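You operate a simulated robot arm through the tools that you are given. There is no shell and no other tool. Be economical: measure what you need, move in short steps, check, and stop when the job is done.

You run a simulated robot arm. Do the job below in one go: nothing can be reset, and whatever is moved stays where it is left.

TASK
Put the round brush on top of the plain can.

The check looks at the end state, three seconds after you hand in, the way a careful person would. Anything else that was tipped, shoved, dropped, spilled or broken makes it a failure.

THE ROBOT
A 7-joint arm with a two-finger parallel gripper on a trunk, on a base that drives. Base frame: it is fixed to the floor where the robot stands at the start and does not move with it; the origin is under the middle of the robot, x ahead of it, y to its left, z up. Units: cm, degrees, N and s.
Its first joint turns from -115.0 to 115.0 degrees. Places, roughly: plain can [50, 250, 75]. Payload 3.91 kg.
The TCP is the grasp point between the finger pads, 3 cm short of the fingertips. In the tool frame z runs along the fingers and y along their closing line. Largest opening 11 cm; finger width 2, thickness 1; the body of the gripper, 4.8 by 11.2 cm, starts 5.5 cm behind the TCP.
Orientation is told as [roll, pitch, yaw] about the base's x, y, z axes, in that order, counted from this pose: with the fingers straight down and closing along the base's y, the tool's x points along the base's -x, its y along +y and its z along -z.

THE INTERFACE
- The arm moves only by the tool servo_tool. Its argument "moves" is text: rows parted by semicolons, each of 7 numbers parted by spaces: the turn, a rotation vector about the base's x, y, z in degrees, then the shift along the base's x, y, z in mm, then the opening, from 0 (shut) to 1 (fully open). In form: rx ry rz x y z jaw; .... A call has 1 to 8 rows; each row is the pose to reach, as a shift and turn from the pose commanded when the call began. Rows are played at 5 a second. More than 5 cm and 8.6 degrees between two rows, or a gripper value outside its range, and nothing of the call is played. A pose out of reach is approached as far as the arm can. The call stops where the force on the tool passes 40 N (or 10 N more than at its start, if that is more) or the arm is blocked; 0.2 s more then pass. The fingers move at their own pace (about 10.8 cm/s each) and stop on an object; they squeeze with about 23 N. The grip force told is the motor's: it shows also when the fingers shut on nothing. Time passes only in rows, and 0.2 s behind the last, so rows that repeat a pose let the fingers close. The reply holds the time, the measured pose of the TCP, the force on the tool along the base axes, the opening and the grip force, in the units named above and with some noise, with the torque about the TCP (base axes, N m) and any sound that the robot's microphone picked up, and new pictures: "show" is both (left out), scene, wrist or none.
- Cameras (640 x 400 px; columns grow to the right, rows downward): "scene" is now at [2.09, 13.57, 151.78]; the picture's right is [-0.23, -0.97, 0.00], its down [-0.65, 0.16, -0.74] and it looks along [0.72, -0.17, -0.67] (base axes); focal length 266 px, centre (320, 200). "wrist" rides on the gripper at [7.2, 1.7, -10.3] in the tool frame; the picture's right is [-0.23, 0.97, 0.00], its down [-0.76, -0.18, -0.62] and it looks along [-0.61, -0.14, 0.78] (tool axes); focal length 222 px, centre (320, 200). There is no depth. A picture from a camera that has moved, and an enlarged one, comes with that camera's place and axes in the base frame and with its lens.
- move_column(by): slides the trunk up (or, below 0, down) by that many cm; the arm and the scene camera ride with it, the base frame stays. It gives what a move gives, with no picture.
- roll_base(legs): drives the robot by 1 to 6 legs, each [ahead, turn to the left] in cm and degrees, along the robot's own axes; the way and the turn of a leg run together, so that a leg with both is an arc; at most 150 cm and 180 degrees a leg. The arm and the cameras ride along, it lands a little off, and it stops where it bumps. It gives what a move gives, and a new picture of the scene camera.
- head_to(pan, tilt): turns the head with the scene camera to pan (to the left, within 155 degrees either way) and tilt (down, from -29 to 69), counted from straight ahead of the robot. It gives what a move gives, and a new picture of the scene camera.
- zoom(camera, box): a new picture of the part [left, top, right, bottom] of that camera's present view, enlarged. No time passes.
- sign_off(): hands the job in; it is judged then, once.

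Go step by step. Nothing tells you exact positions but the pictures and the camera data: compare them with the known pose of the tool, close in by small moves and look again before you grip or let go. The budget is 120 turns and 260 pictures, counting those below and the enlarged ones. Unless the task says otherwise, let go and move clear before handing in, and close with one line.

The tools are called after "Emit:" by a JSON object that holds its "method" and its "body". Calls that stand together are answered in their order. servo_tool: Moves the arm, as the interface text tells. Its arguments: {"type":"object","properties":{"moves":{"type":"string"},"show":{"type":"string","enum":["both","scene","wrist","none"]}},"required":["moves"]} The other tools are called the same way: move_column (by) slides the trunk up or down; roll_base (legs) drives the base; head_to (pan, tilt) turns the head that bears the scene camera; zoom (camera, box) takes an enlarged picture of a part of a camera's view; sign_off () hands the job in.

At the start:

```text
time_s: 0.0
ee_pos: [53.86, 7.09, 108.76]
orientation: [0.1, 0.0, 0.4]
force: [0.3, 0.2, -0.2]
moment: [-0.01, -0.01, -0.02]
gripper_width: 10.98
finger_force: 0.0
trunk travel left (down, up): [-62.5, 36.5]
robot x, y, heading: [0.13, 0.34, 0.0]
head pan, tilt: [-13.6, 42.2]
```

scene: 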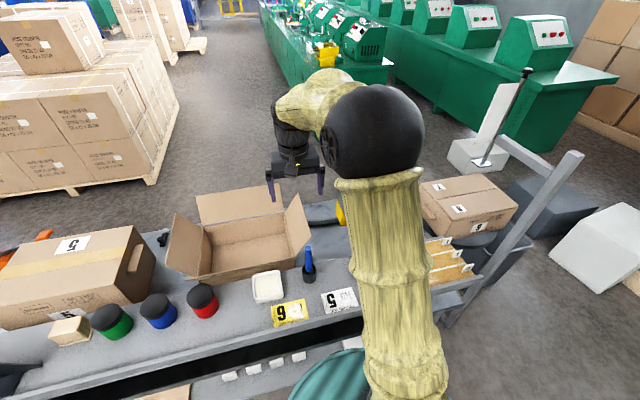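
wrist: 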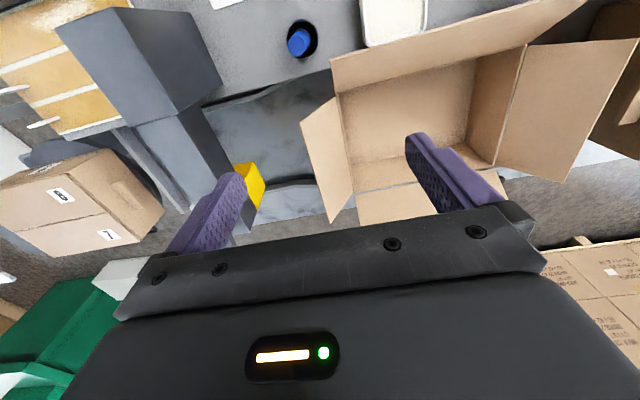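

I see a bench with cans (black lids), a box, and a blue-handled black round item that may be the round brush. I'll enlarge the view and also look left toward the plain can.

Emit:
{"method": "zoom", "body": {"camera": "scene", "box": [240, 220, 400, 340]}}

Emit:
{"method": "zoom", "body": {"camera": "scene", "box": [0, 220, 240, 370]}}

Emit:
{"method": "head_to", "body": {"pan": 75, "tilt": 25}}

```text
3.33 times, centred on (320, 280) of scene
camera zoom: at [2.09, 13.57, 151.78], right [-0.23, -0.97, 0.0], down [-0.65, 0.16, -0.74], along [0.72, -0.17, -0.67], focal length 887 px, centre (320, -67)
```

zoom: 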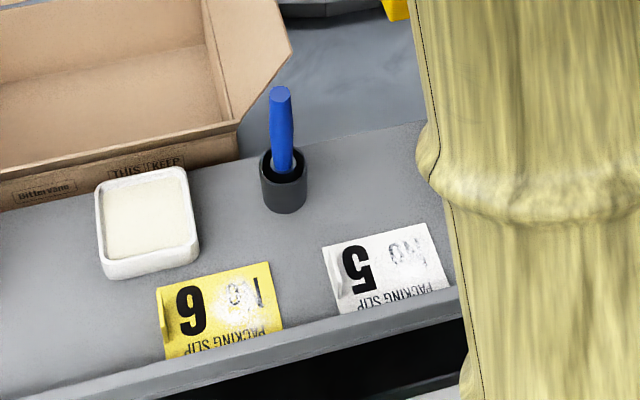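

```text
2.67 times, centred on (120, 295) of scene
camera zoom: at [2.09, 13.57, 151.78], right [-0.23, -0.97, 0.0], down [-0.65, 0.16, -0.74], along [0.72, -0.17, -0.67], focal length 710 px, centre (853, -53)
```

zoom: 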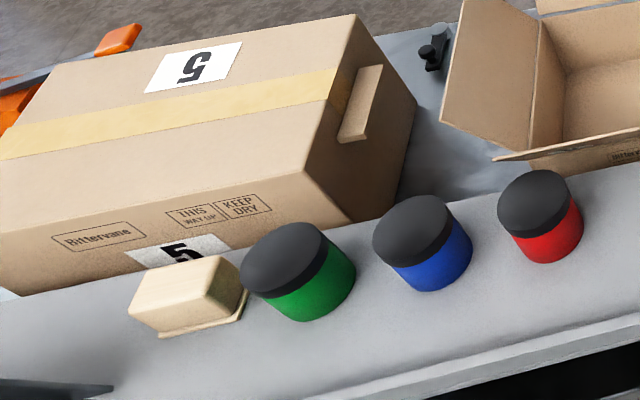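

```text
time_s: 1.6
ee_pos: [53.95, 6.87, 108.72]
orientation: [0.0, 0.0, 0.4]
force: [1.1, 0.3, 0.4]
moment: [0.0, -0.03, -0.01]
gripper_width: 11.0
finger_force: 0.0
trunk travel left (down, up): [-62.5, 36.5]
robot x, y, heading: [-0.05, -0.06, -0.1]
head pan, tilt: [75.0, 25.0]
camera scene: at [-3.64, 24.43, 154.43], right [0.97, -0.26, 0.0], down [-0.11, -0.41, -0.91], along [0.23, 0.88, -0.42], focal length 266 px, centre (320, 200)
```

scene: 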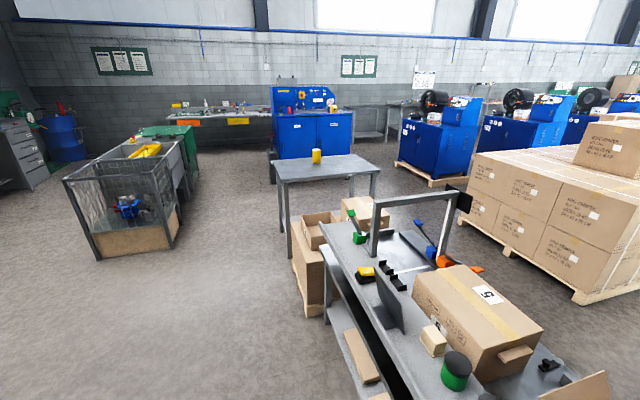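

A yellow can stands on a separate table to the left. There are other tools on the far end of the bench; I'll enlarge both.

Emit:
{"method": "zoom", "body": {"camera": "scene", "box": [330, 200, 490, 300]}}

Emit:
{"method": "zoom", "body": {"camera": "scene", "box": [260, 130, 400, 218]}}

Emit:
{"method": "head_to", "body": {"pan": 45, "tilt": 50}}

Emit:
{"method": "head_to", "body": {"pan": -40, "tilt": 50}}

```text
4.00 times, centred on (410, 250) of scene
camera zoom: at [-3.64, 24.43, 154.43], right [0.97, -0.26, 0.0], down [-0.11, -0.41, -0.91], along [0.23, 0.88, -0.42], focal length 1065 px, centre (-40, 0)
```

zoom: 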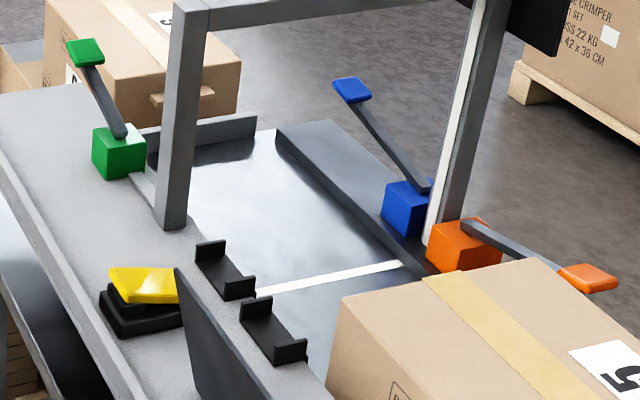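

```text
4.55 times, centred on (330, 174) of scene
camera zoom: at [-3.64, 24.43, 154.43], right [0.97, -0.26, 0.0], down [-0.11, -0.41, -0.91], along [0.23, 0.88, -0.42], focal length 1210 px, centre (274, 318)
```

zoom: 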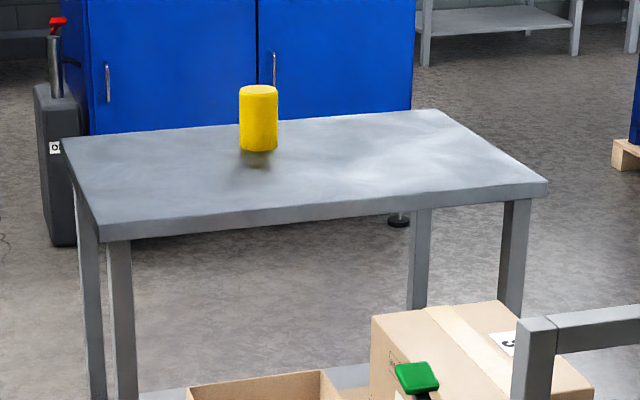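

```text
time_s: 2.6
ee_pos: [53.87, 7.01, 108.69]
orientation: [0.0, 0.0, 0.3]
force: [0.0, 0.0, -0.2]
moment: [0.02, -0.02, -0.01]
gripper_width: 10.99
finger_force: 0.0
trunk travel left (down, up): [-62.5, 36.5]
robot x, y, heading: [-0.06, 0.18, 0.1]
head pan, tilt: [45.0, 50.0]
camera scene: at [-0.59, 20.98, 150.68], right [0.71, -0.71, 0.0], down [-0.54, -0.54, -0.64], along [0.45, 0.46, -0.77], focal length 266 px, centre (320, 200)
```

scene: 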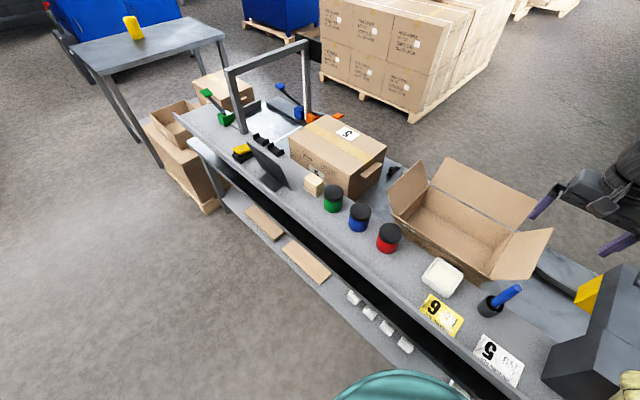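

```text
time_s: 4.2
ee_pos: [53.96, 6.94, 108.59]
orientation: [0.1, 0.0, 0.4]
force: [-0.9, 0.3, -0.9]
moment: [0.0, 0.04, 0.0]
gripper_width: 11.03
finger_force: 0.0
trunk travel left (down, up): [-62.5, 36.5]
robot x, y, heading: [-0.08, -0.25, -0.1]
head pan, tilt: [-40.0, 50.0]
camera scene: at [-0.13, 10.58, 150.68], right [-0.64, -0.77, 0.0], down [-0.59, 0.49, -0.64], along [0.49, -0.41, -0.77], focal length 266 px, centre (320, 200)
```

scene: 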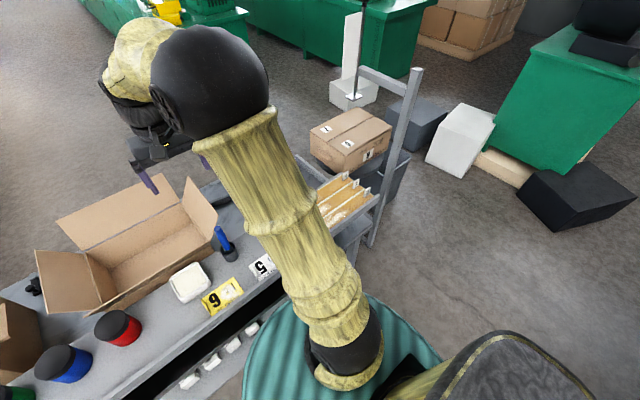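

The blue-handled thing in the black cup is a candidate; also the wooden and yellow/black blocks may be brushes. I'll look at them enlarged.

Emit:
{"method": "zoom", "body": {"camera": "wrist", "box": [250, 0, 350, 62]}}

Emit:
{"method": "zoom", "body": {"camera": "scene", "box": [190, 210, 270, 260]}}

Emit:
{"method": "head_to", "body": {"pan": 30, "tilt": 55}}

Emit:
{"method": "zoom", "body": {"camera": "scene", "box": [160, 100, 400, 250]}}

```text
6.40 times, centred on (300, 31) of wrist
camera zoom: at [46.67, 8.59, 118.99], right [0.22, 0.98, 0.0], down [0.76, -0.17, 0.62], along [0.61, -0.14, -0.78], focal length 1422 px, centre (448, 1282)
```

zoom: 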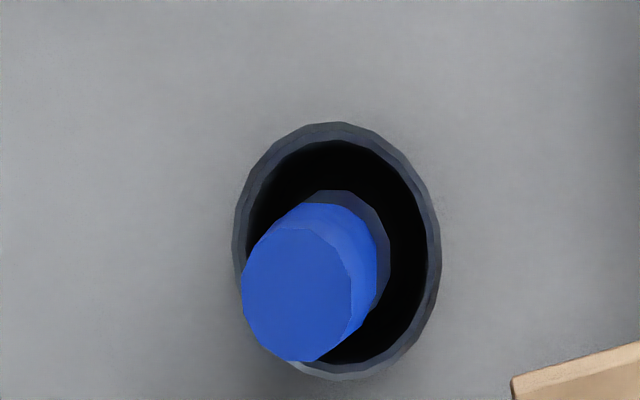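

```text
8.00 times, centred on (230, 235) of scene
camera zoom: at [-0.13, 10.58, 150.68], right [-0.64, -0.77, 0.0], down [-0.59, 0.49, -0.64], along [0.49, -0.41, -0.77], focal length 2130 px, centre (1040, -80)
```

zoom: 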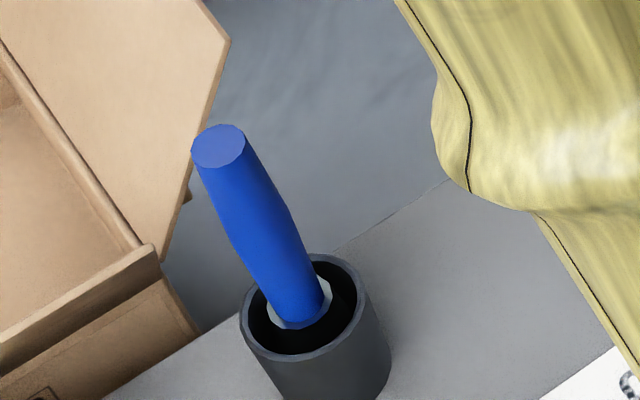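

```text
time_s: 5.6
ee_pos: [53.97, 6.99, 108.68]
orientation: [0.0, 0.0, 0.5]
force: [0.2, 0.5, -0.6]
moment: [0.0, -0.03, 0.02]
gripper_width: 11.01
finger_force: 0.1
trunk travel left (down, up): [-62.5, 36.5]
robot x, y, heading: [0.08, 0.19, 0.2]
head pan, tilt: [30.0, 55.0]
camera scene: at [0.22, 19.13, 150.03], right [0.5, -0.87, 0.0], down [-0.71, -0.41, -0.57], along [0.5, 0.29, -0.82], focal length 266 px, centre (320, 200)
```

scene: 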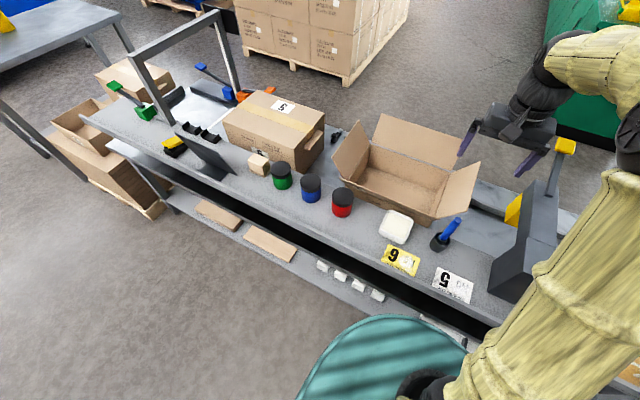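

```text
2.67 times, centred on (280, 175) of scene
camera zoom: at [0.22, 19.13, 150.03], right [0.5, -0.87, 0.0], down [-0.71, -0.41, -0.57], along [0.5, 0.29, -0.82], focal length 710 px, centre (427, 267)
```

zoom: 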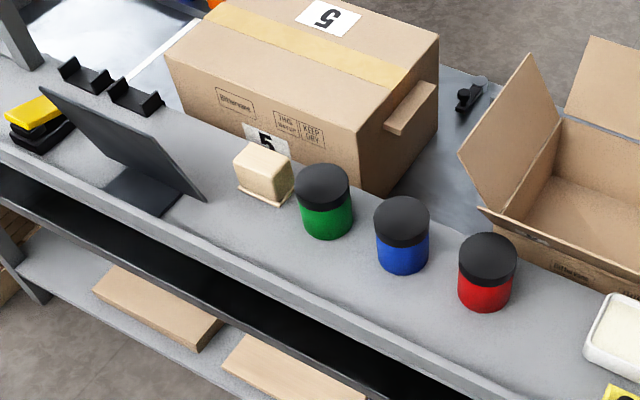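

The item with the blue handle and metal ferrule standing in the cup is the round (stencil) brush, at about (47.5, 6, rim 83, top 92). The plain can is the yellow one. I move above the brush.

Emit:
{"method": "servo_tool", "body": {"moves": "0 0 0 -32 -4 0 1; 0 0 0 -62 -8 0 1; 0 0 0 -62 -8 -40 1; 0 0 0 -62 -8 -80 1"}}

Emit:
{"method": "zoom", "body": {"camera": "scene", "box": [380, 120, 540, 280]}}

```text
time_s: 6.6
ee_pos: [47.52, 6.11, 100.69]
orientation: [0.0, 0.0, 0.6]
force: [0.9, 0.2, -0.3]
moment: [0.01, 0.02, 0.01]
gripper_width: 10.99
finger_force: 0.0
trunk travel left (down, up): [-62.5, 36.5]
robot x, y, heading: [0.22, 0.11, 0.2]
head pan, tilt: [30.0, 55.0]
camera scene: at [0.27, 19.14, 150.03], right [0.5, -0.87, 0.0], down [-0.71, -0.41, -0.57], along [0.5, 0.29, -0.82], focal length 266 px, centre (320, 200)
camera wrist: at [40.34, 7.76, 110.86], right [0.22, 0.98, 0.0], down [0.76, -0.17, 0.62], along [0.61, -0.14, -0.78], focal length 222 px, centre (320, 200)
```

scene: 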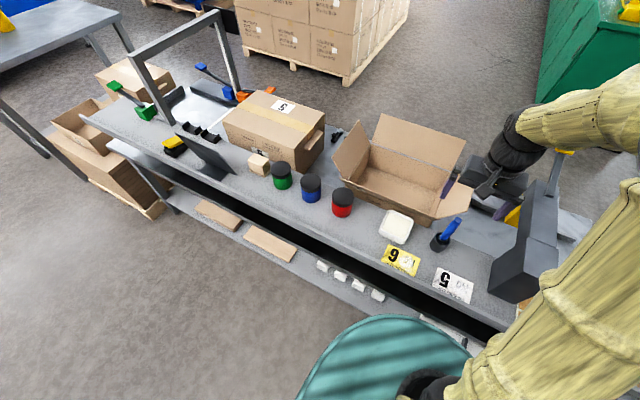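
wrist: 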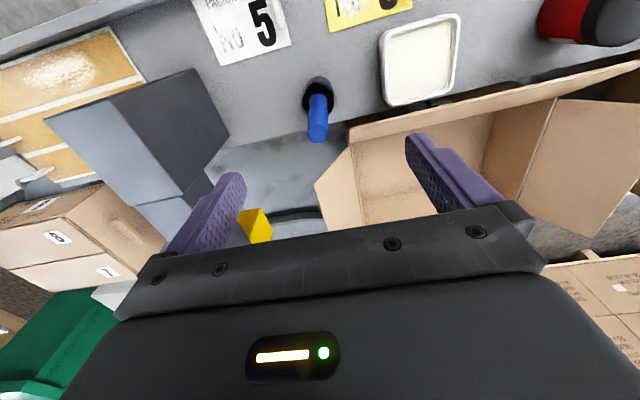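

```text
2.50 times, centred on (460, 200) of scene
camera zoom: at [0.27, 19.14, 150.03], right [0.5, -0.87, 0.0], down [-0.71, -0.41, -0.57], along [0.5, 0.29, -0.82], focal length 666 px, centre (-30, 200)
```

zoom: 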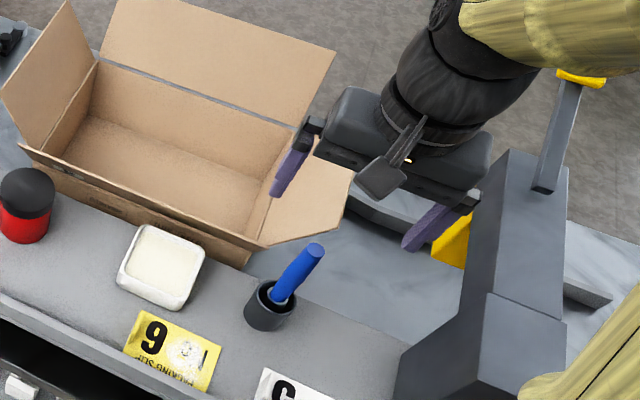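

The brush leans slightly toward +x, with its top at about (48.2, 6.0, 91.3) and the cup rim at about (46.6, 6.1, 82.5). I go down around the handle in steps.

Emit:
{"method": "servo_tool", "body": {"moves": "0 0 0 2 -1 -40 1; 0 0 0 2 -1 -80 1"}}

Emit:
{"method": "zoom", "body": {"camera": "scene", "box": [380, 120, 540, 280]}}

```text
time_s: 7.2
ee_pos: [47.94, 6.01, 92.66]
orientation: [0.0, 0.1, 0.5]
force: [0.4, -0.5, -0.6]
moment: [-0.02, -0.02, 0.01]
gripper_width: 11.0
finger_force: 0.2
trunk travel left (down, up): [-62.5, 36.5]
robot x, y, heading: [-0.19, 0.26, 0.0]
head pan, tilt: [30.0, 55.0]
camera scene: at [0.29, 19.15, 150.03], right [0.5, -0.87, 0.0], down [-0.71, -0.41, -0.57], along [0.5, 0.29, -0.82], focal length 266 px, centre (320, 200)
camera wrist: at [40.68, 7.66, 102.86], right [0.22, 0.98, 0.0], down [0.76, -0.17, 0.62], along [0.61, -0.14, -0.78], focal length 222 px, centre (320, 200)
```

scene: 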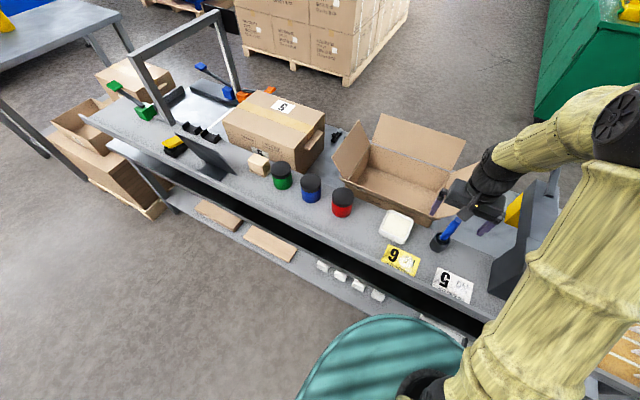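
wrist: 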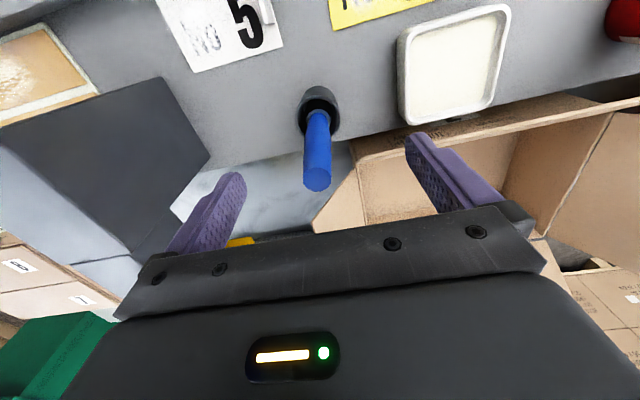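

```text
2.50 times, centred on (460, 200) of scene
camera zoom: at [0.29, 19.15, 150.03], right [0.5, -0.87, 0.0], down [-0.71, -0.41, -0.57], along [0.5, 0.29, -0.82], focal length 666 px, centre (-30, 200)
```

zoom: 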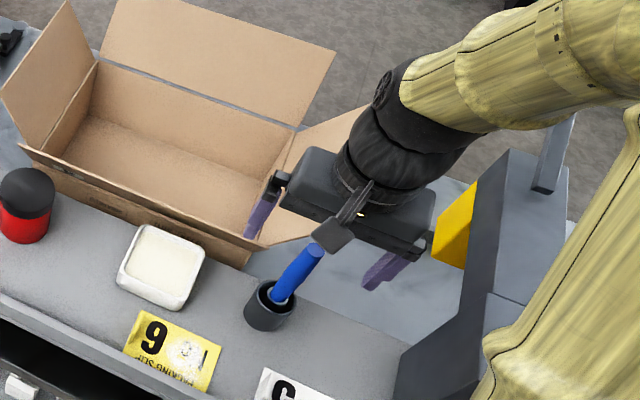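

Alignment holds (brush top about (48, 5.8)). I narrow the fingers a little to keep away from the box flap and go down to grip height, then close.

Emit:
{"method": "servo_tool", "body": {"moves": "0 0 0 -3 -1 0 0.65; 0 0 0 -3 -1 0 0.65; 0 0 0 -3 -1 -25 0.65; 0 0 0 -3 -1 -50 0.65"}}

Emit:
{"method": "zoom", "body": {"camera": "scene", "box": [380, 160, 500, 280]}}

```text
time_s: 8.2
ee_pos: [47.61, 6.02, 87.66]
orientation: [0.0, 0.1, 0.5]
force: [0.2, 1.0, -0.1]
moment: [-0.01, -0.01, 0.04]
gripper_width: 7.13
finger_force: 0.0
trunk travel left (down, up): [-62.5, 36.5]
robot x, y, heading: [-0.29, 0.22, -0.1]
head pan, tilt: [30.0, 55.0]
camera scene: at [0.26, 19.14, 150.03], right [0.5, -0.87, 0.0], down [-0.71, -0.41, -0.57], along [0.5, 0.29, -0.82], focal length 266 px, centre (320, 200)
camera wrist: at [40.31, 7.6, 97.96], right [0.22, 0.98, 0.0], down [0.76, -0.17, 0.62], along [0.61, -0.14, -0.78], focal length 222 px, centre (320, 200)
```

scene: 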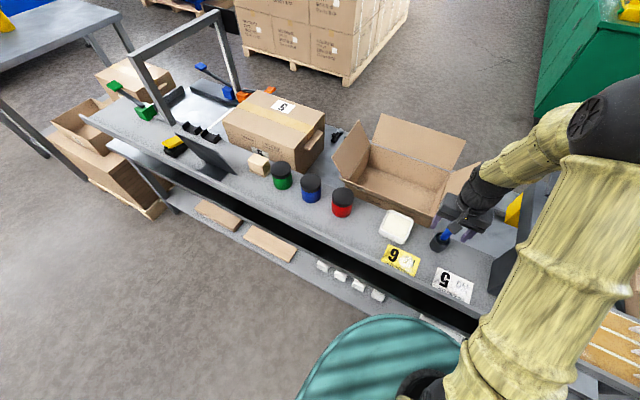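
wrist: 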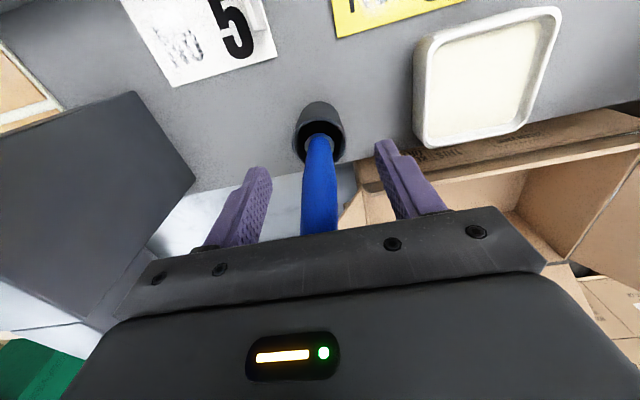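

```text
3.33 times, centred on (440, 220) of scene
camera zoom: at [0.26, 19.14, 150.03], right [0.5, -0.87, 0.0], down [-0.71, -0.41, -0.57], along [0.5, 0.29, -0.82], focal length 887 px, centre (-80, 133)
```

zoom: 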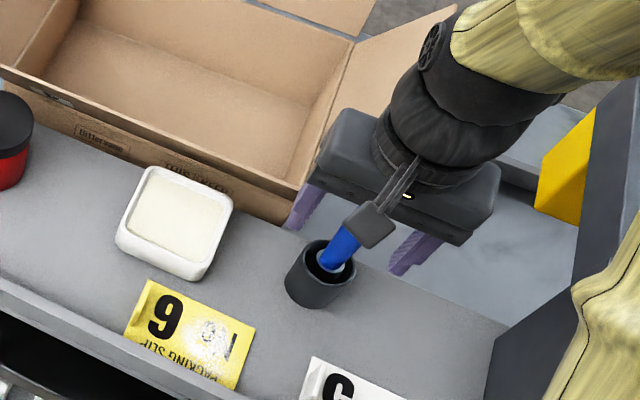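

The handle is between the fingers. Closing.

Emit:
{"method": "servo_tool", "body": {"moves": "0 0 0 0 0 0 0.4; 0 0 0 0 0 0 0.1; 0 0 0 0 0 0 0; 0 0 0 0 0 0 0; 0 0 0 0 0 0 0"}}

```text
time_s: 9.4
ee_pos: [47.56, 5.98, 87.63]
orientation: [0.1, 0.0, 0.6]
force: [-1.1, -0.5, -0.2]
moment: [0.01, -0.03, -0.01]
gripper_width: 2.03
finger_force: 23.0
trunk travel left (down, up): [-62.5, 36.5]
robot x, y, heading: [-0.07, 0.18, -0.1]
head pan, tilt: [30.0, 55.0]
camera scene: at [0.22, 19.14, 150.03], right [0.5, -0.87, 0.0], down [-0.71, -0.41, -0.57], along [0.5, 0.29, -0.82], focal length 266 px, centre (320, 200)
camera wrist: at [40.29, 7.59, 97.99], right [0.22, 0.98, 0.0], down [0.76, -0.17, 0.62], along [0.61, -0.14, -0.78], focal length 222 px, centre (320, 200)
```

scene: 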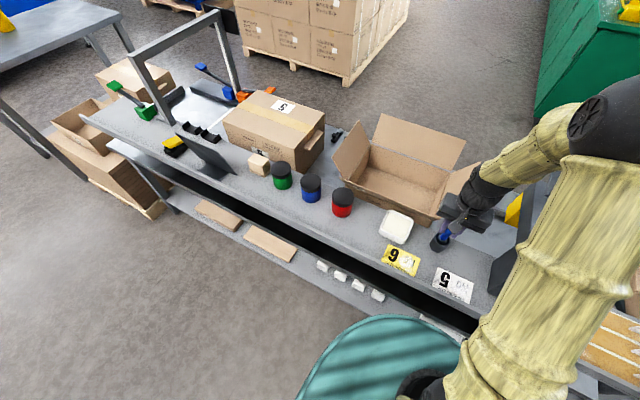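
wrist: 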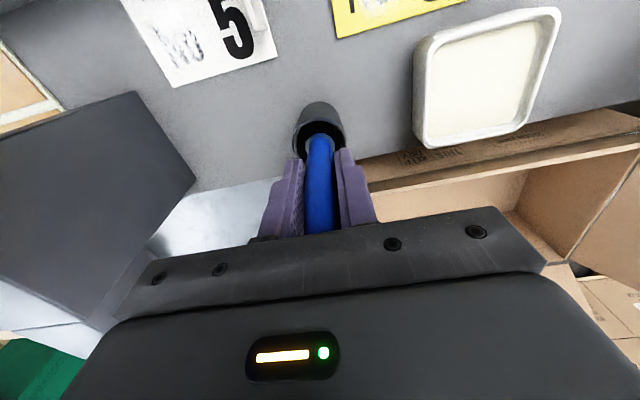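

Gripped (2.0 cm). Lifting slowly straight up, watching the cup.

Emit:
{"method": "servo_tool", "body": {"moves": "0 0 0 0 0 5 0; 0 0 0 0 0 10 0; 0 0 0 0 0 16 0; 0 0 0 0 0 22 0"}}

Emit:
{"method": "zoom", "body": {"camera": "scene", "box": [380, 160, 500, 280]}}

```text
time_s: 10.4
ee_pos: [47.69, 5.99, 89.81]
orientation: [0.0, 0.0, 0.4]
force: [-0.3, 0.9, 0.2]
moment: [-0.01, 0.01, 0.0]
gripper_width: 2.05
finger_force: 22.7
trunk travel left (down, up): [-62.5, 36.5]
robot x, y, heading: [0.08, 0.08, 0.1]
head pan, tilt: [30.0, 55.0]
camera scene: at [0.21, 19.13, 150.02], right [0.5, -0.87, 0.0], down [-0.71, -0.41, -0.57], along [0.5, 0.29, -0.82], focal length 266 px, centre (320, 200)
camera wrist: at [40.35, 7.59, 100.17], right [0.22, 0.98, 0.0], down [0.76, -0.17, 0.62], along [0.61, -0.14, -0.78], focal length 222 px, centre (320, 200)
```

scene: 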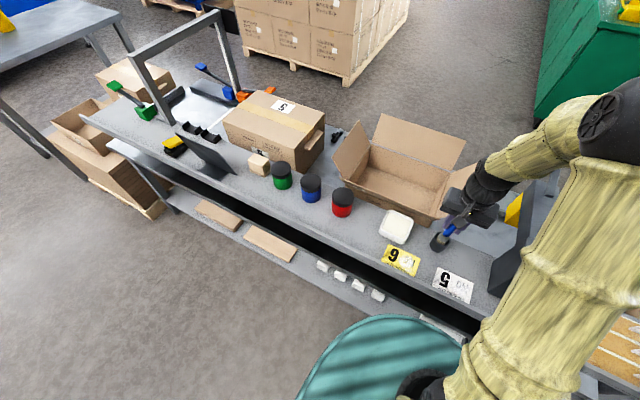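
wrist: 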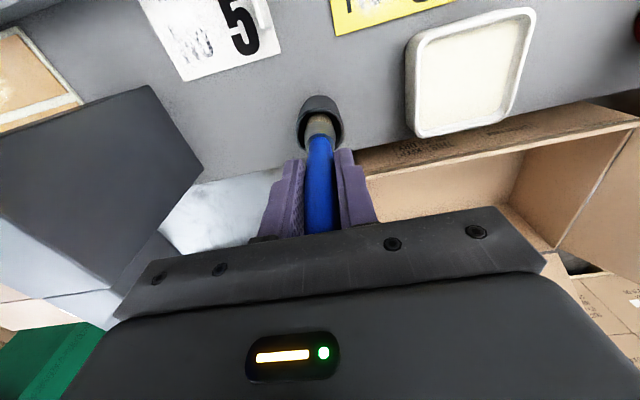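

```text
3.33 times, centred on (440, 220) of scene
camera zoom: at [0.21, 19.13, 150.02], right [0.5, -0.87, 0.0], down [-0.71, -0.41, -0.57], along [0.5, 0.29, -0.82], focal length 887 px, centre (-80, 133)
```

zoom: 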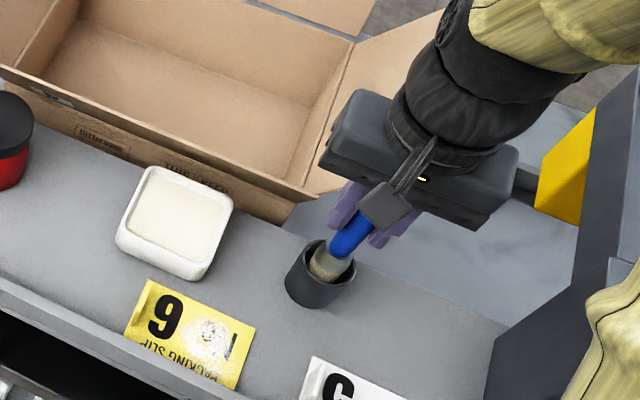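

The ferrule is rising out of the cup and the cup stays put. Continuing up.

Emit:
{"method": "servo_tool", "body": {"moves": "0 0 0 0 0 8 0; 0 0 0 0 0 16 0; 0 0 0 0 0 24 0; 0 0 0 0 0 34 0; 0 0 0 0 0 44 0; 0 0 0 0 0 54 0; 0 0 0 0 0 70 0; 0 0 0 0 0 90 0"}}

Emit:
{"method": "zoom", "body": {"camera": "scene", "box": [380, 160, 500, 280]}}

Emit:
{"method": "zoom", "body": {"camera": "wrist", "box": [240, 60, 400, 240]}}

```text
time_s: 12.2
ee_pos: [47.49, 5.91, 98.97]
orientation: [0.0, 0.0, 0.4]
force: [0.2, -0.4, -0.3]
moment: [0.04, 0.0, 0.01]
gripper_width: 2.04
finger_force: 22.5
trunk travel left (down, up): [-62.5, 36.5]
robot x, y, heading: [0.27, 0.18, -0.0]
head pan, tilt: [30.0, 55.0]
camera scene: at [0.19, 19.13, 150.02], right [0.5, -0.87, 0.0], down [-0.71, -0.41, -0.57], along [0.5, 0.29, -0.82], focal length 266 px, centre (320, 200)
camera wrist: at [40.39, 7.53, 109.19], right [0.22, 0.98, 0.0], down [0.76, -0.17, 0.62], along [0.61, -0.14, -0.78], focal length 222 px, centre (320, 200)
```

scene: 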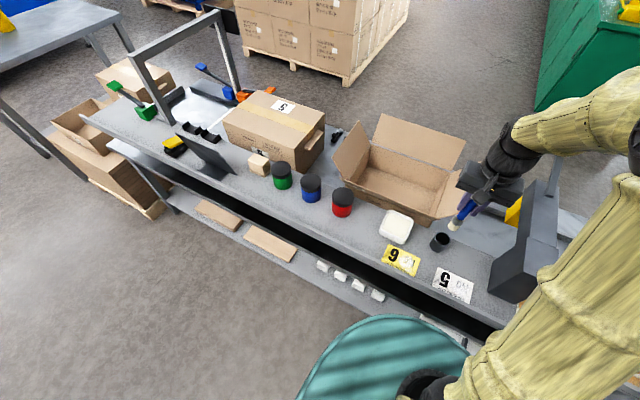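
wrist: 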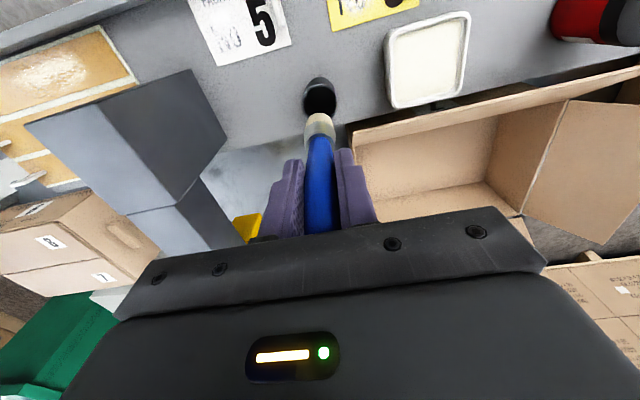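

```text
3.33 times, centred on (440, 220) of scene
camera zoom: at [0.19, 19.13, 150.02], right [0.5, -0.87, 0.0], down [-0.71, -0.41, -0.57], along [0.5, 0.29, -0.82], focal length 887 px, centre (-80, 133)
```

zoom: 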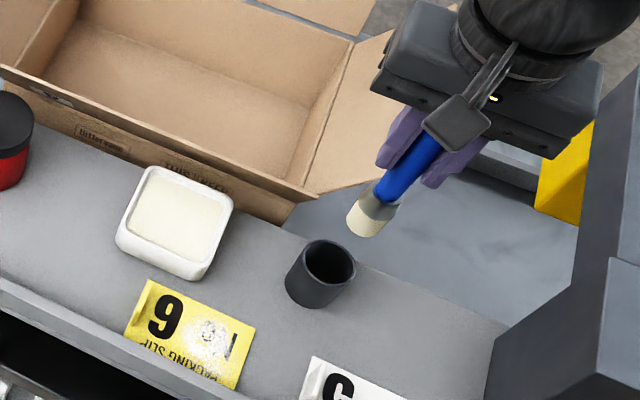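

```text
2.22 times, centred on (320, 150) of wrist
camera zoom: at [40.39, 7.53, 109.19], right [0.22, 0.98, 0.0], down [0.76, -0.17, 0.62], along [0.61, -0.14, -0.78], focal length 494 px, centre (320, 311)
```

zoom: 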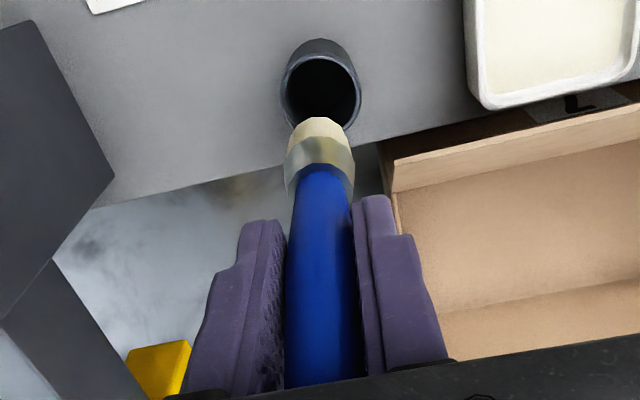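

The brush is out: flat bristle end about 9.8 cm below the TCP, slight lean in tool x. Now I raise the arm, and look around for a clear route to the table.

Emit:
{"method": "servo_tool", "body": {"moves": "0 0 0 0 0 40 0; 0 0 0 0 0 80 0; 0 0 0 0 0 120 0; 0 0 0 0 0 160 0; 0 0 0 0 0 200 0", "show": "none"}}

Emit:
{"method": "head_to", "body": {"pan": 150, "tilt": 40}}

Emit:
{"method": "head_to", "body": {"pan": 95, "tilt": 40}}

```text
time_s: 13.4
ee_pos: [47.48, 5.86, 119.25]
orientation: [0.0, 0.1, 0.6]
force: [0.0, 0.0, -0.7]
moment: [0.05, 0.0, -0.03]
gripper_width: 2.07
finger_force: 22.6
trunk travel left (down, up): [-62.5, 36.5]
robot x, y, heading: [0.09, 0.21, -0.2]
head pan, tilt: [30.0, 55.0]
```

```text
time_s: 15.4
ee_pos: [47.63, 5.85, 119.1]
orientation: [0.0, -0.1, 0.4]
force: [0.6, 0.2, -1.4]
moment: [0.02, -0.02, -0.01]
gripper_width: 2.04
finger_force: 22.9
trunk travel left (down, up): [-62.5, 36.5]
robot x, y, heading: [-0.03, 0.37, -0.3]
head pan, tilt: [150.0, 40.0]
camera scene: at [-13.39, 19.78, 152.1], right [0.5, 0.87, 0.0], down [0.56, -0.32, -0.77], along [-0.66, 0.38, -0.64], focal length 266 px, centre (320, 200)
```

scene: 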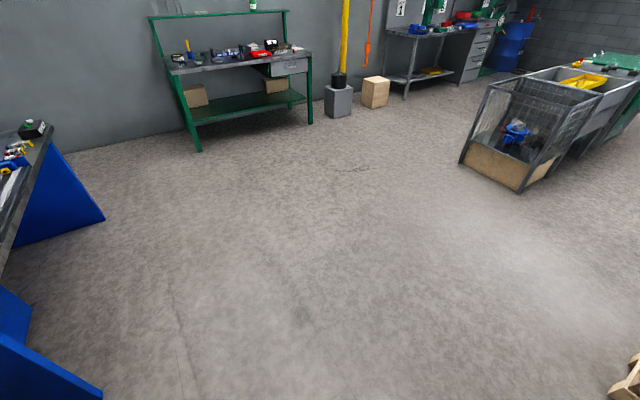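

```text
time_s: 16.6
ee_pos: [47.64, 5.9, 119.03]
orientation: [0.0, -0.1, 0.5]
force: [-0.8, -0.2, -0.2]
moment: [0.02, 0.01, 0.0]
gripper_width: 2.04
finger_force: 23.2
trunk travel left (down, up): [-62.5, 36.5]
robot x, y, heading: [-0.13, 0.21, 0.1]
head pan, tilt: [95.0, 40.0]
camera scene: at [-6.78, 24.0, 152.09], right [1.0, 0.09, 0.0], down [0.06, -0.64, -0.77], along [-0.07, 0.76, -0.64], focal length 266 px, centre (320, 200)
```

scene: 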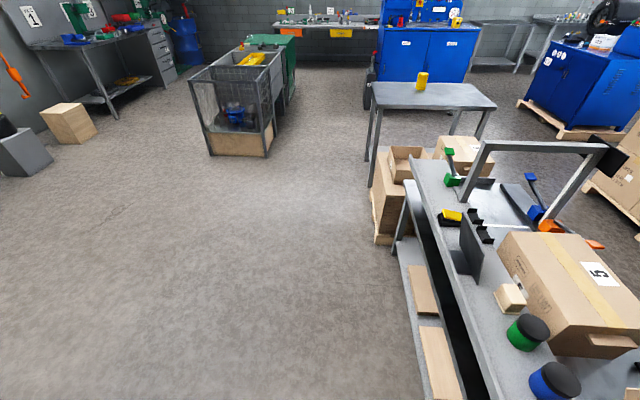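

The floor to the left is clear. I back off 25 cm, turn left, drive about 245 cm along, and turn back to face the table from its −x end.

Emit:
{"method": "roll_base", "body": {"legs": [[-25, 0], [0, 90], [120, 0], [125, 0]]}}

Emit:
{"method": "head_to", "body": {"pan": -80, "tilt": 40}}

```text
time_s: 33.8
ee_pos: [-29.63, 291.48, 119.16]
orientation: [0.0, -0.1, 91.5]
force: [0.9, 0.2, -0.6]
moment: [0.0, 0.02, -0.01]
gripper_width: 2.06
finger_force: 22.2
trunk travel left (down, up): [-62.5, 36.5]
robot x, y, heading: [-23.15, 244.13, 91.3]
head pan, tilt: [95.0, 40.0]
camera scene: at [-46.67, 237.07, 152.1], right [-0.11, 0.99, 0.0], down [0.64, 0.07, -0.77], along [-0.76, -0.08, -0.64], focal length 266 px, centre (320, 200)
```

scene: 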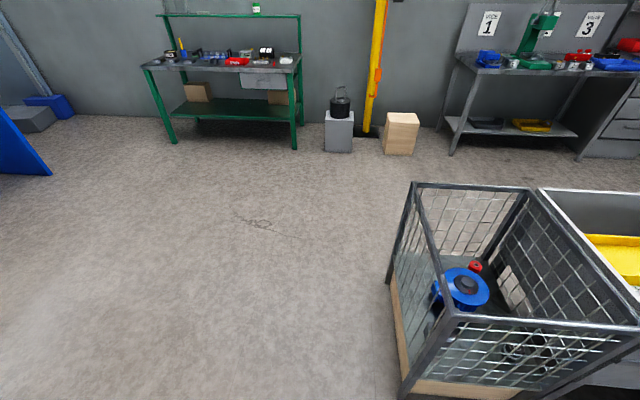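

```text
time_s: 36.4
ee_pos: [-29.55, 291.54, 119.17]
orientation: [0.0, 0.1, 91.5]
force: [0.1, -0.5, -0.7]
moment: [0.02, 0.01, -0.01]
gripper_width: 2.03
finger_force: 23.2
trunk travel left (down, up): [-62.5, 36.5]
robot x, y, heading: [-22.97, 244.08, 91.0]
head pan, tilt: [-80.0, 40.0]
camera scene: at [-29.87, 239.59, 152.1], right [0.19, -0.98, 0.0], down [-0.63, -0.12, -0.77], along [0.75, 0.15, -0.64], focal length 266 px, centre (320, 200)
```

scene: 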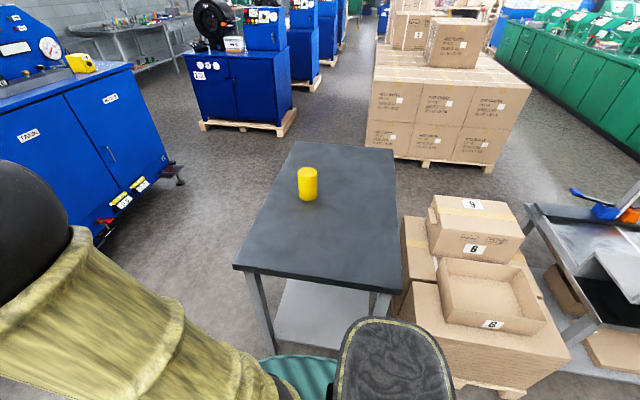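

The can is near (55, 262) on the table, whose near edge is at x ≈ 16.5. I advance slightly, turn right to face it, and stop about 30 cm short of the table.

Emit:
{"method": "roll_base", "body": {"legs": [[14, 0], [0, -91]]}}

Emit:
{"method": "head_to", "body": {"pan": 0, "tilt": 40}}

```text
time_s: 41.6
ee_pos: [24.22, 264.31, 119.12]
orientation: [0.0, -0.1, 1.1]
force: [0.1, 0.3, -0.9]
moment: [0.0, 0.0, 0.01]
gripper_width: 2.05
finger_force: 23.4
trunk travel left (down, up): [-62.5, 36.5]
robot x, y, heading: [-23.39, 258.0, 0.6]
head pan, tilt: [-80.0, 40.0]
camera scene: at [-27.86, 265.06, 152.1], right [-0.98, -0.18, 0.0], down [-0.12, 0.63, -0.77], along [0.14, -0.75, -0.64], focal length 266 px, centre (320, 200)
```

scene: 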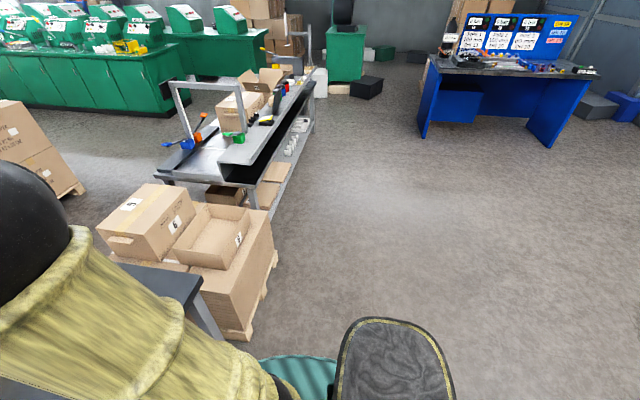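

```text
time_s: 43.1
ee_pos: [24.28, 264.34, 119.23]
orientation: [0.0, 0.0, 1.1]
force: [-0.3, 0.7, -0.5]
moment: [-0.02, 0.03, 0.0]
gripper_width: 2.05
finger_force: 23.3
trunk travel left (down, up): [-62.5, 36.5]
robot x, y, heading: [-23.53, 258.01, 0.7]
head pan, tilt: [0.0, 40.0]
camera scene: at [-20.93, 273.51, 152.09], right [0.01, -1.0, 0.0], down [-0.64, -0.01, -0.77], along [0.77, 0.01, -0.64], focal length 266 px, centre (320, 200)
```

scene: 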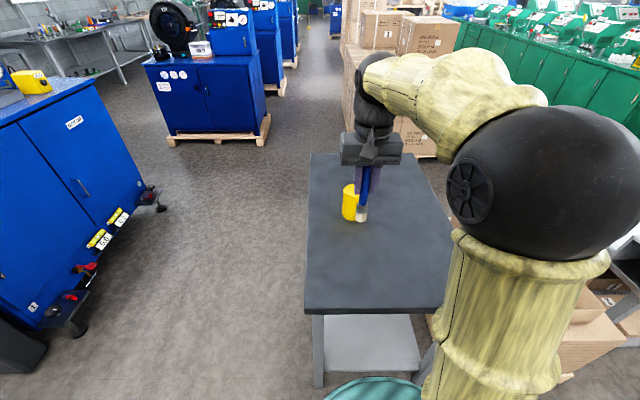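

Facing the table now; the can is beyond the brush with clearance. I roll forward 11 cm and take a closer look.

Emit:
{"method": "roll_base", "body": {"legs": [[11, 0]]}}

Emit:
{"method": "zoom", "body": {"camera": "scene", "box": [280, 130, 440, 250]}}

Emit:
{"method": "servo_tool", "body": {"moves": "0 0 0 0 0 0 0", "show": "wrist"}}

```text
time_s: 44.3
ee_pos: [35.57, 264.4, 118.96]
orientation: [0.0, 0.1, 1.2]
force: [-0.3, 0.6, -0.3]
moment: [0.02, 0.04, -0.02]
gripper_width: 2.06
finger_force: 22.6
trunk travel left (down, up): [-62.5, 36.5]
robot x, y, heading: [-12.28, 258.21, 0.5]
head pan, tilt: [0.0, 40.0]
camera scene: at [-9.67, 273.63, 152.09], right [0.01, -1.0, 0.0], down [-0.64, -0.01, -0.77], along [0.77, 0.01, -0.64], focal length 266 px, centre (320, 200)
```

scene: 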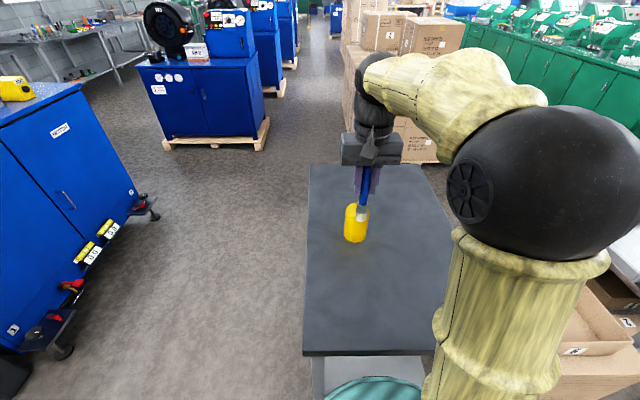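

```text
3.33 times, centred on (360, 190) of scene
camera zoom: at [-9.67, 273.63, 152.09], right [0.01, -1.0, 0.0], down [-0.64, -0.01, -0.77], along [0.77, 0.01, -0.64], focal length 887 px, centre (187, 233)
```

zoom: 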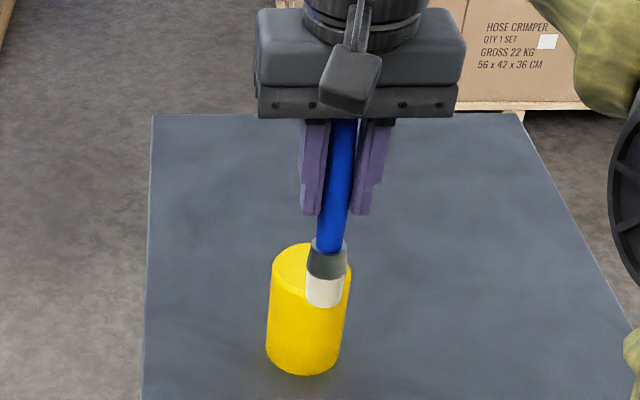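

```text
time_s: 44.7
ee_pos: [35.47, 264.36, 119.02]
orientation: [0.1, 0.0, 1.0]
force: [0.2, 0.1, -0.3]
moment: [0.01, 0.02, 0.01]
gripper_width: 2.03
finger_force: 22.9
trunk travel left (down, up): [-62.5, 36.5]
robot x, y, heading: [-12.3, 258.26, 0.4]
head pan, tilt: [0.0, 40.0]
camera wrist: at [28.13, 265.94, 129.37], right [0.21, 0.98, 0.0], down [0.77, -0.16, 0.62], along [0.61, -0.13, -0.78], focal length 222 px, centre (320, 200)
```

wrist: 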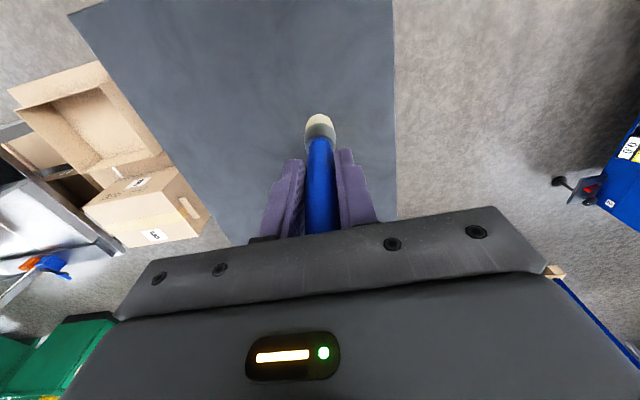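

The can is at about (55.8, 262), diameter 8.4, top z ≈ 92.5; the flat-ended brush should stand on it. To see its lean from the scene camera, I yaw the tool 90° first.

Emit:
{"method": "servo_tool", "body": {"moves": "0 0 8.5 0 0 0 0; 0 0 17 0 0 0 0; 0 0 25.5 0 0 0 0; 0 0 34 0 0 0 0; 0 0 42.5 0 0 0 0; 0 0 51 0 0 0 0; 0 0 59.5 0 0 0 0; 0 0 68 0 0 0 0", "show": "none"}}

Emit:
{"method": "servo_tool", "body": {"moves": "0 0 8 0 0 0 0; 0 0 16 0 0 0 0; 0 0 21 0 0 0 0; 0 0 21 0 0 0 0"}}

Emit:
{"method": "zoom", "body": {"camera": "scene", "box": [280, 130, 440, 250]}}

```text
time_s: 46.5
ee_pos: [35.47, 264.38, 118.98]
orientation: [0.0, 0.0, 69.3]
force: [-0.3, -0.7, -1.0]
moment: [0.01, 0.03, 0.01]
gripper_width: 2.05
finger_force: 22.9
trunk travel left (down, up): [-62.5, 36.5]
robot x, y, heading: [-11.63, 258.12, 0.6]
head pan, tilt: [0.0, 40.0]
```

```text
time_s: 47.5
ee_pos: [35.32, 264.44, 119.08]
orientation: [-0.1, 0.0, 90.2]
force: [-0.4, 0.7, -0.2]
moment: [0.0, -0.01, 0.01]
gripper_width: 2.06
finger_force: 23.0
trunk travel left (down, up): [-62.5, 36.5]
robot x, y, heading: [-12.03, 258.18, 0.7]
head pan, tilt: [0.0, 40.0]
camera scene: at [-9.84, 273.63, 152.09], right [0.01, -1.0, 0.0], down [-0.64, -0.01, -0.77], along [0.77, 0.01, -0.64], focal length 266 px, centre (320, 200)
camera wrist: at [33.72, 257.16, 129.33], right [-0.97, 0.22, 0.0], down [0.18, 0.76, 0.62], along [0.14, 0.61, -0.78], focal length 222 px, centre (320, 200)
```

scene: 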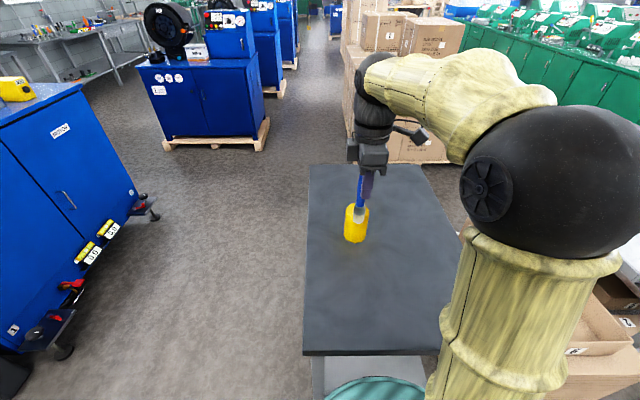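
wrist: 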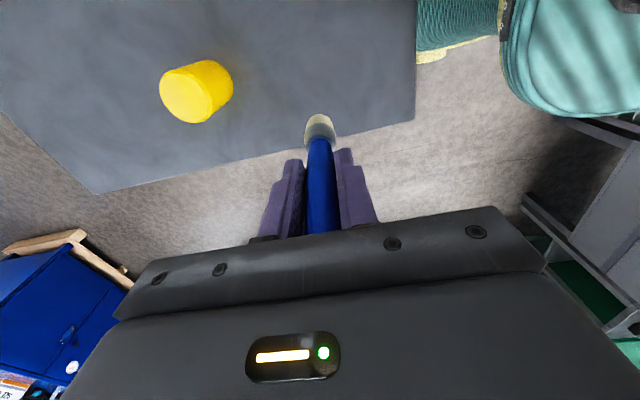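

```text
3.33 times, centred on (360, 190) of scene
camera zoom: at [-9.84, 273.63, 152.09], right [0.01, -1.0, 0.0], down [-0.64, -0.01, -0.77], along [0.77, 0.01, -0.64], focal length 887 px, centre (187, 233)
```

zoom: 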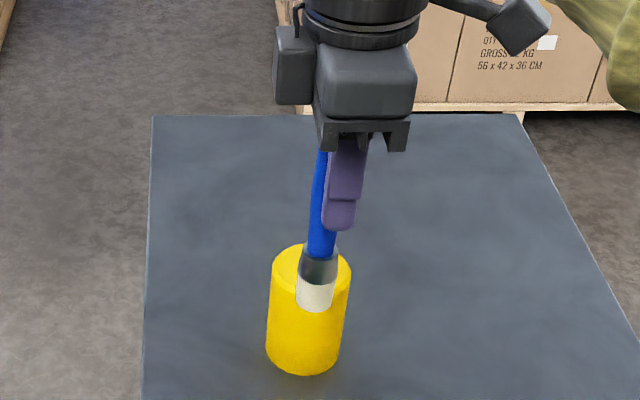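

The brush is nearly vertical with its bottom at about (35.2, 265.1, 108.4). I move it over the can at this height and check from both cameras.

Emit:
{"method": "servo_tool", "body": {"moves": "0 0 0 45 -8 0 0; 0 0 0 90 -16 0 0; 0 0 0 135 -24 0 0; 0 0 0 170 -29 0 0; 0 0 0 204 -34 0 0; 0 0 0 204 -34 -30 0; 0 0 0 204 -34 -60 0; 0 0 0 204 -34 -90 0"}}

Emit:
{"method": "zoom", "body": {"camera": "scene", "box": [300, 140, 420, 260]}}

Emit:
{"method": "zoom", "body": {"camera": "wrist", "box": [240, 40, 400, 240]}}

```text
time_s: 49.3
ee_pos: [55.84, 261.16, 110.26]
orientation: [0.0, 0.0, 90.1]
force: [-0.3, 0.6, 0.4]
moment: [-0.01, 0.02, 0.01]
gripper_width: 2.04
finger_force: 23.2
out of reach, approached as far as the arm can: row 5
trunk travel left (down, up): [-62.5, 36.5]
robot x, y, heading: [-12.32, 257.64, 0.6]
head pan, tilt: [0.0, 40.0]
camera scene: at [-9.82, 273.63, 152.09], right [0.01, -1.0, 0.0], down [-0.64, -0.01, -0.77], along [0.77, 0.01, -0.64], focal length 266 px, centre (320, 200)
camera wrist: at [54.19, 253.9, 120.42], right [-0.97, 0.23, 0.0], down [0.18, 0.76, 0.62], along [0.14, 0.61, -0.78], focal length 222 px, centre (320, 200)
```

scene: 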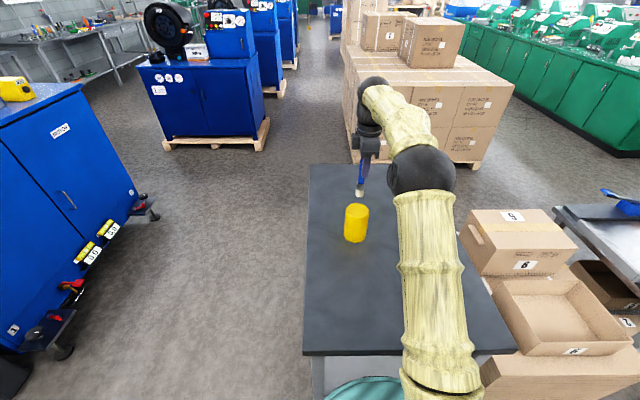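
wrist: 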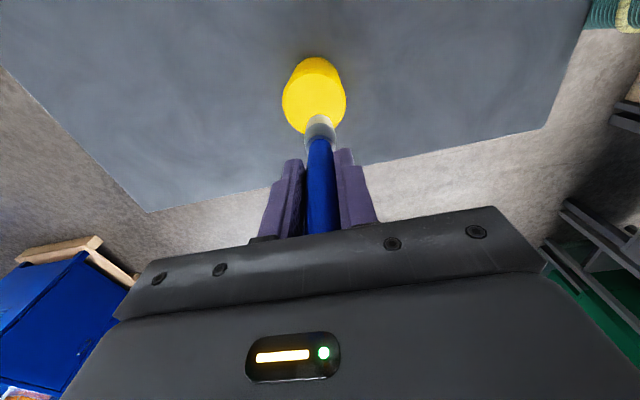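

```text
3.33 times, centred on (360, 200) of scene
camera zoom: at [-9.82, 273.63, 152.09], right [0.01, -1.0, 0.0], down [-0.64, -0.01, -0.77], along [0.77, 0.01, -0.64], focal length 887 px, centre (187, 200)
```

zoom: 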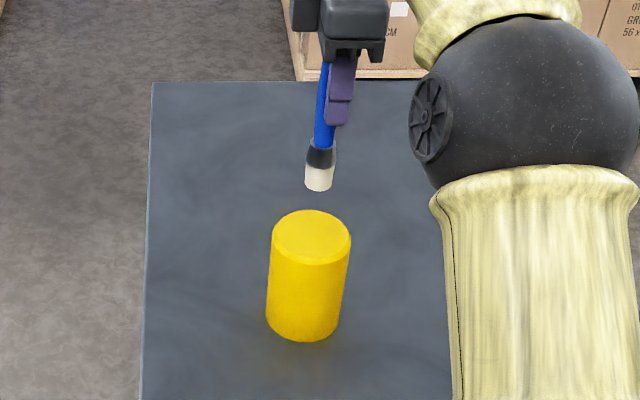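

```text
2.00 times, centred on (320, 140) of wrist
camera zoom: at [54.19, 253.9, 120.42], right [-0.97, 0.23, 0.0], down [0.18, 0.76, 0.62], along [0.14, 0.61, -0.78], focal length 444 px, centre (320, 320)
```

zoom: 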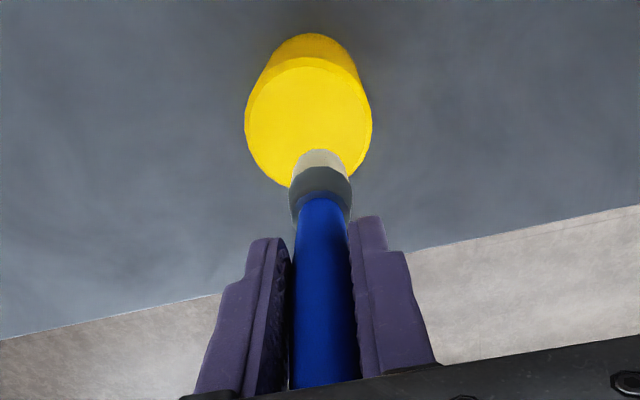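

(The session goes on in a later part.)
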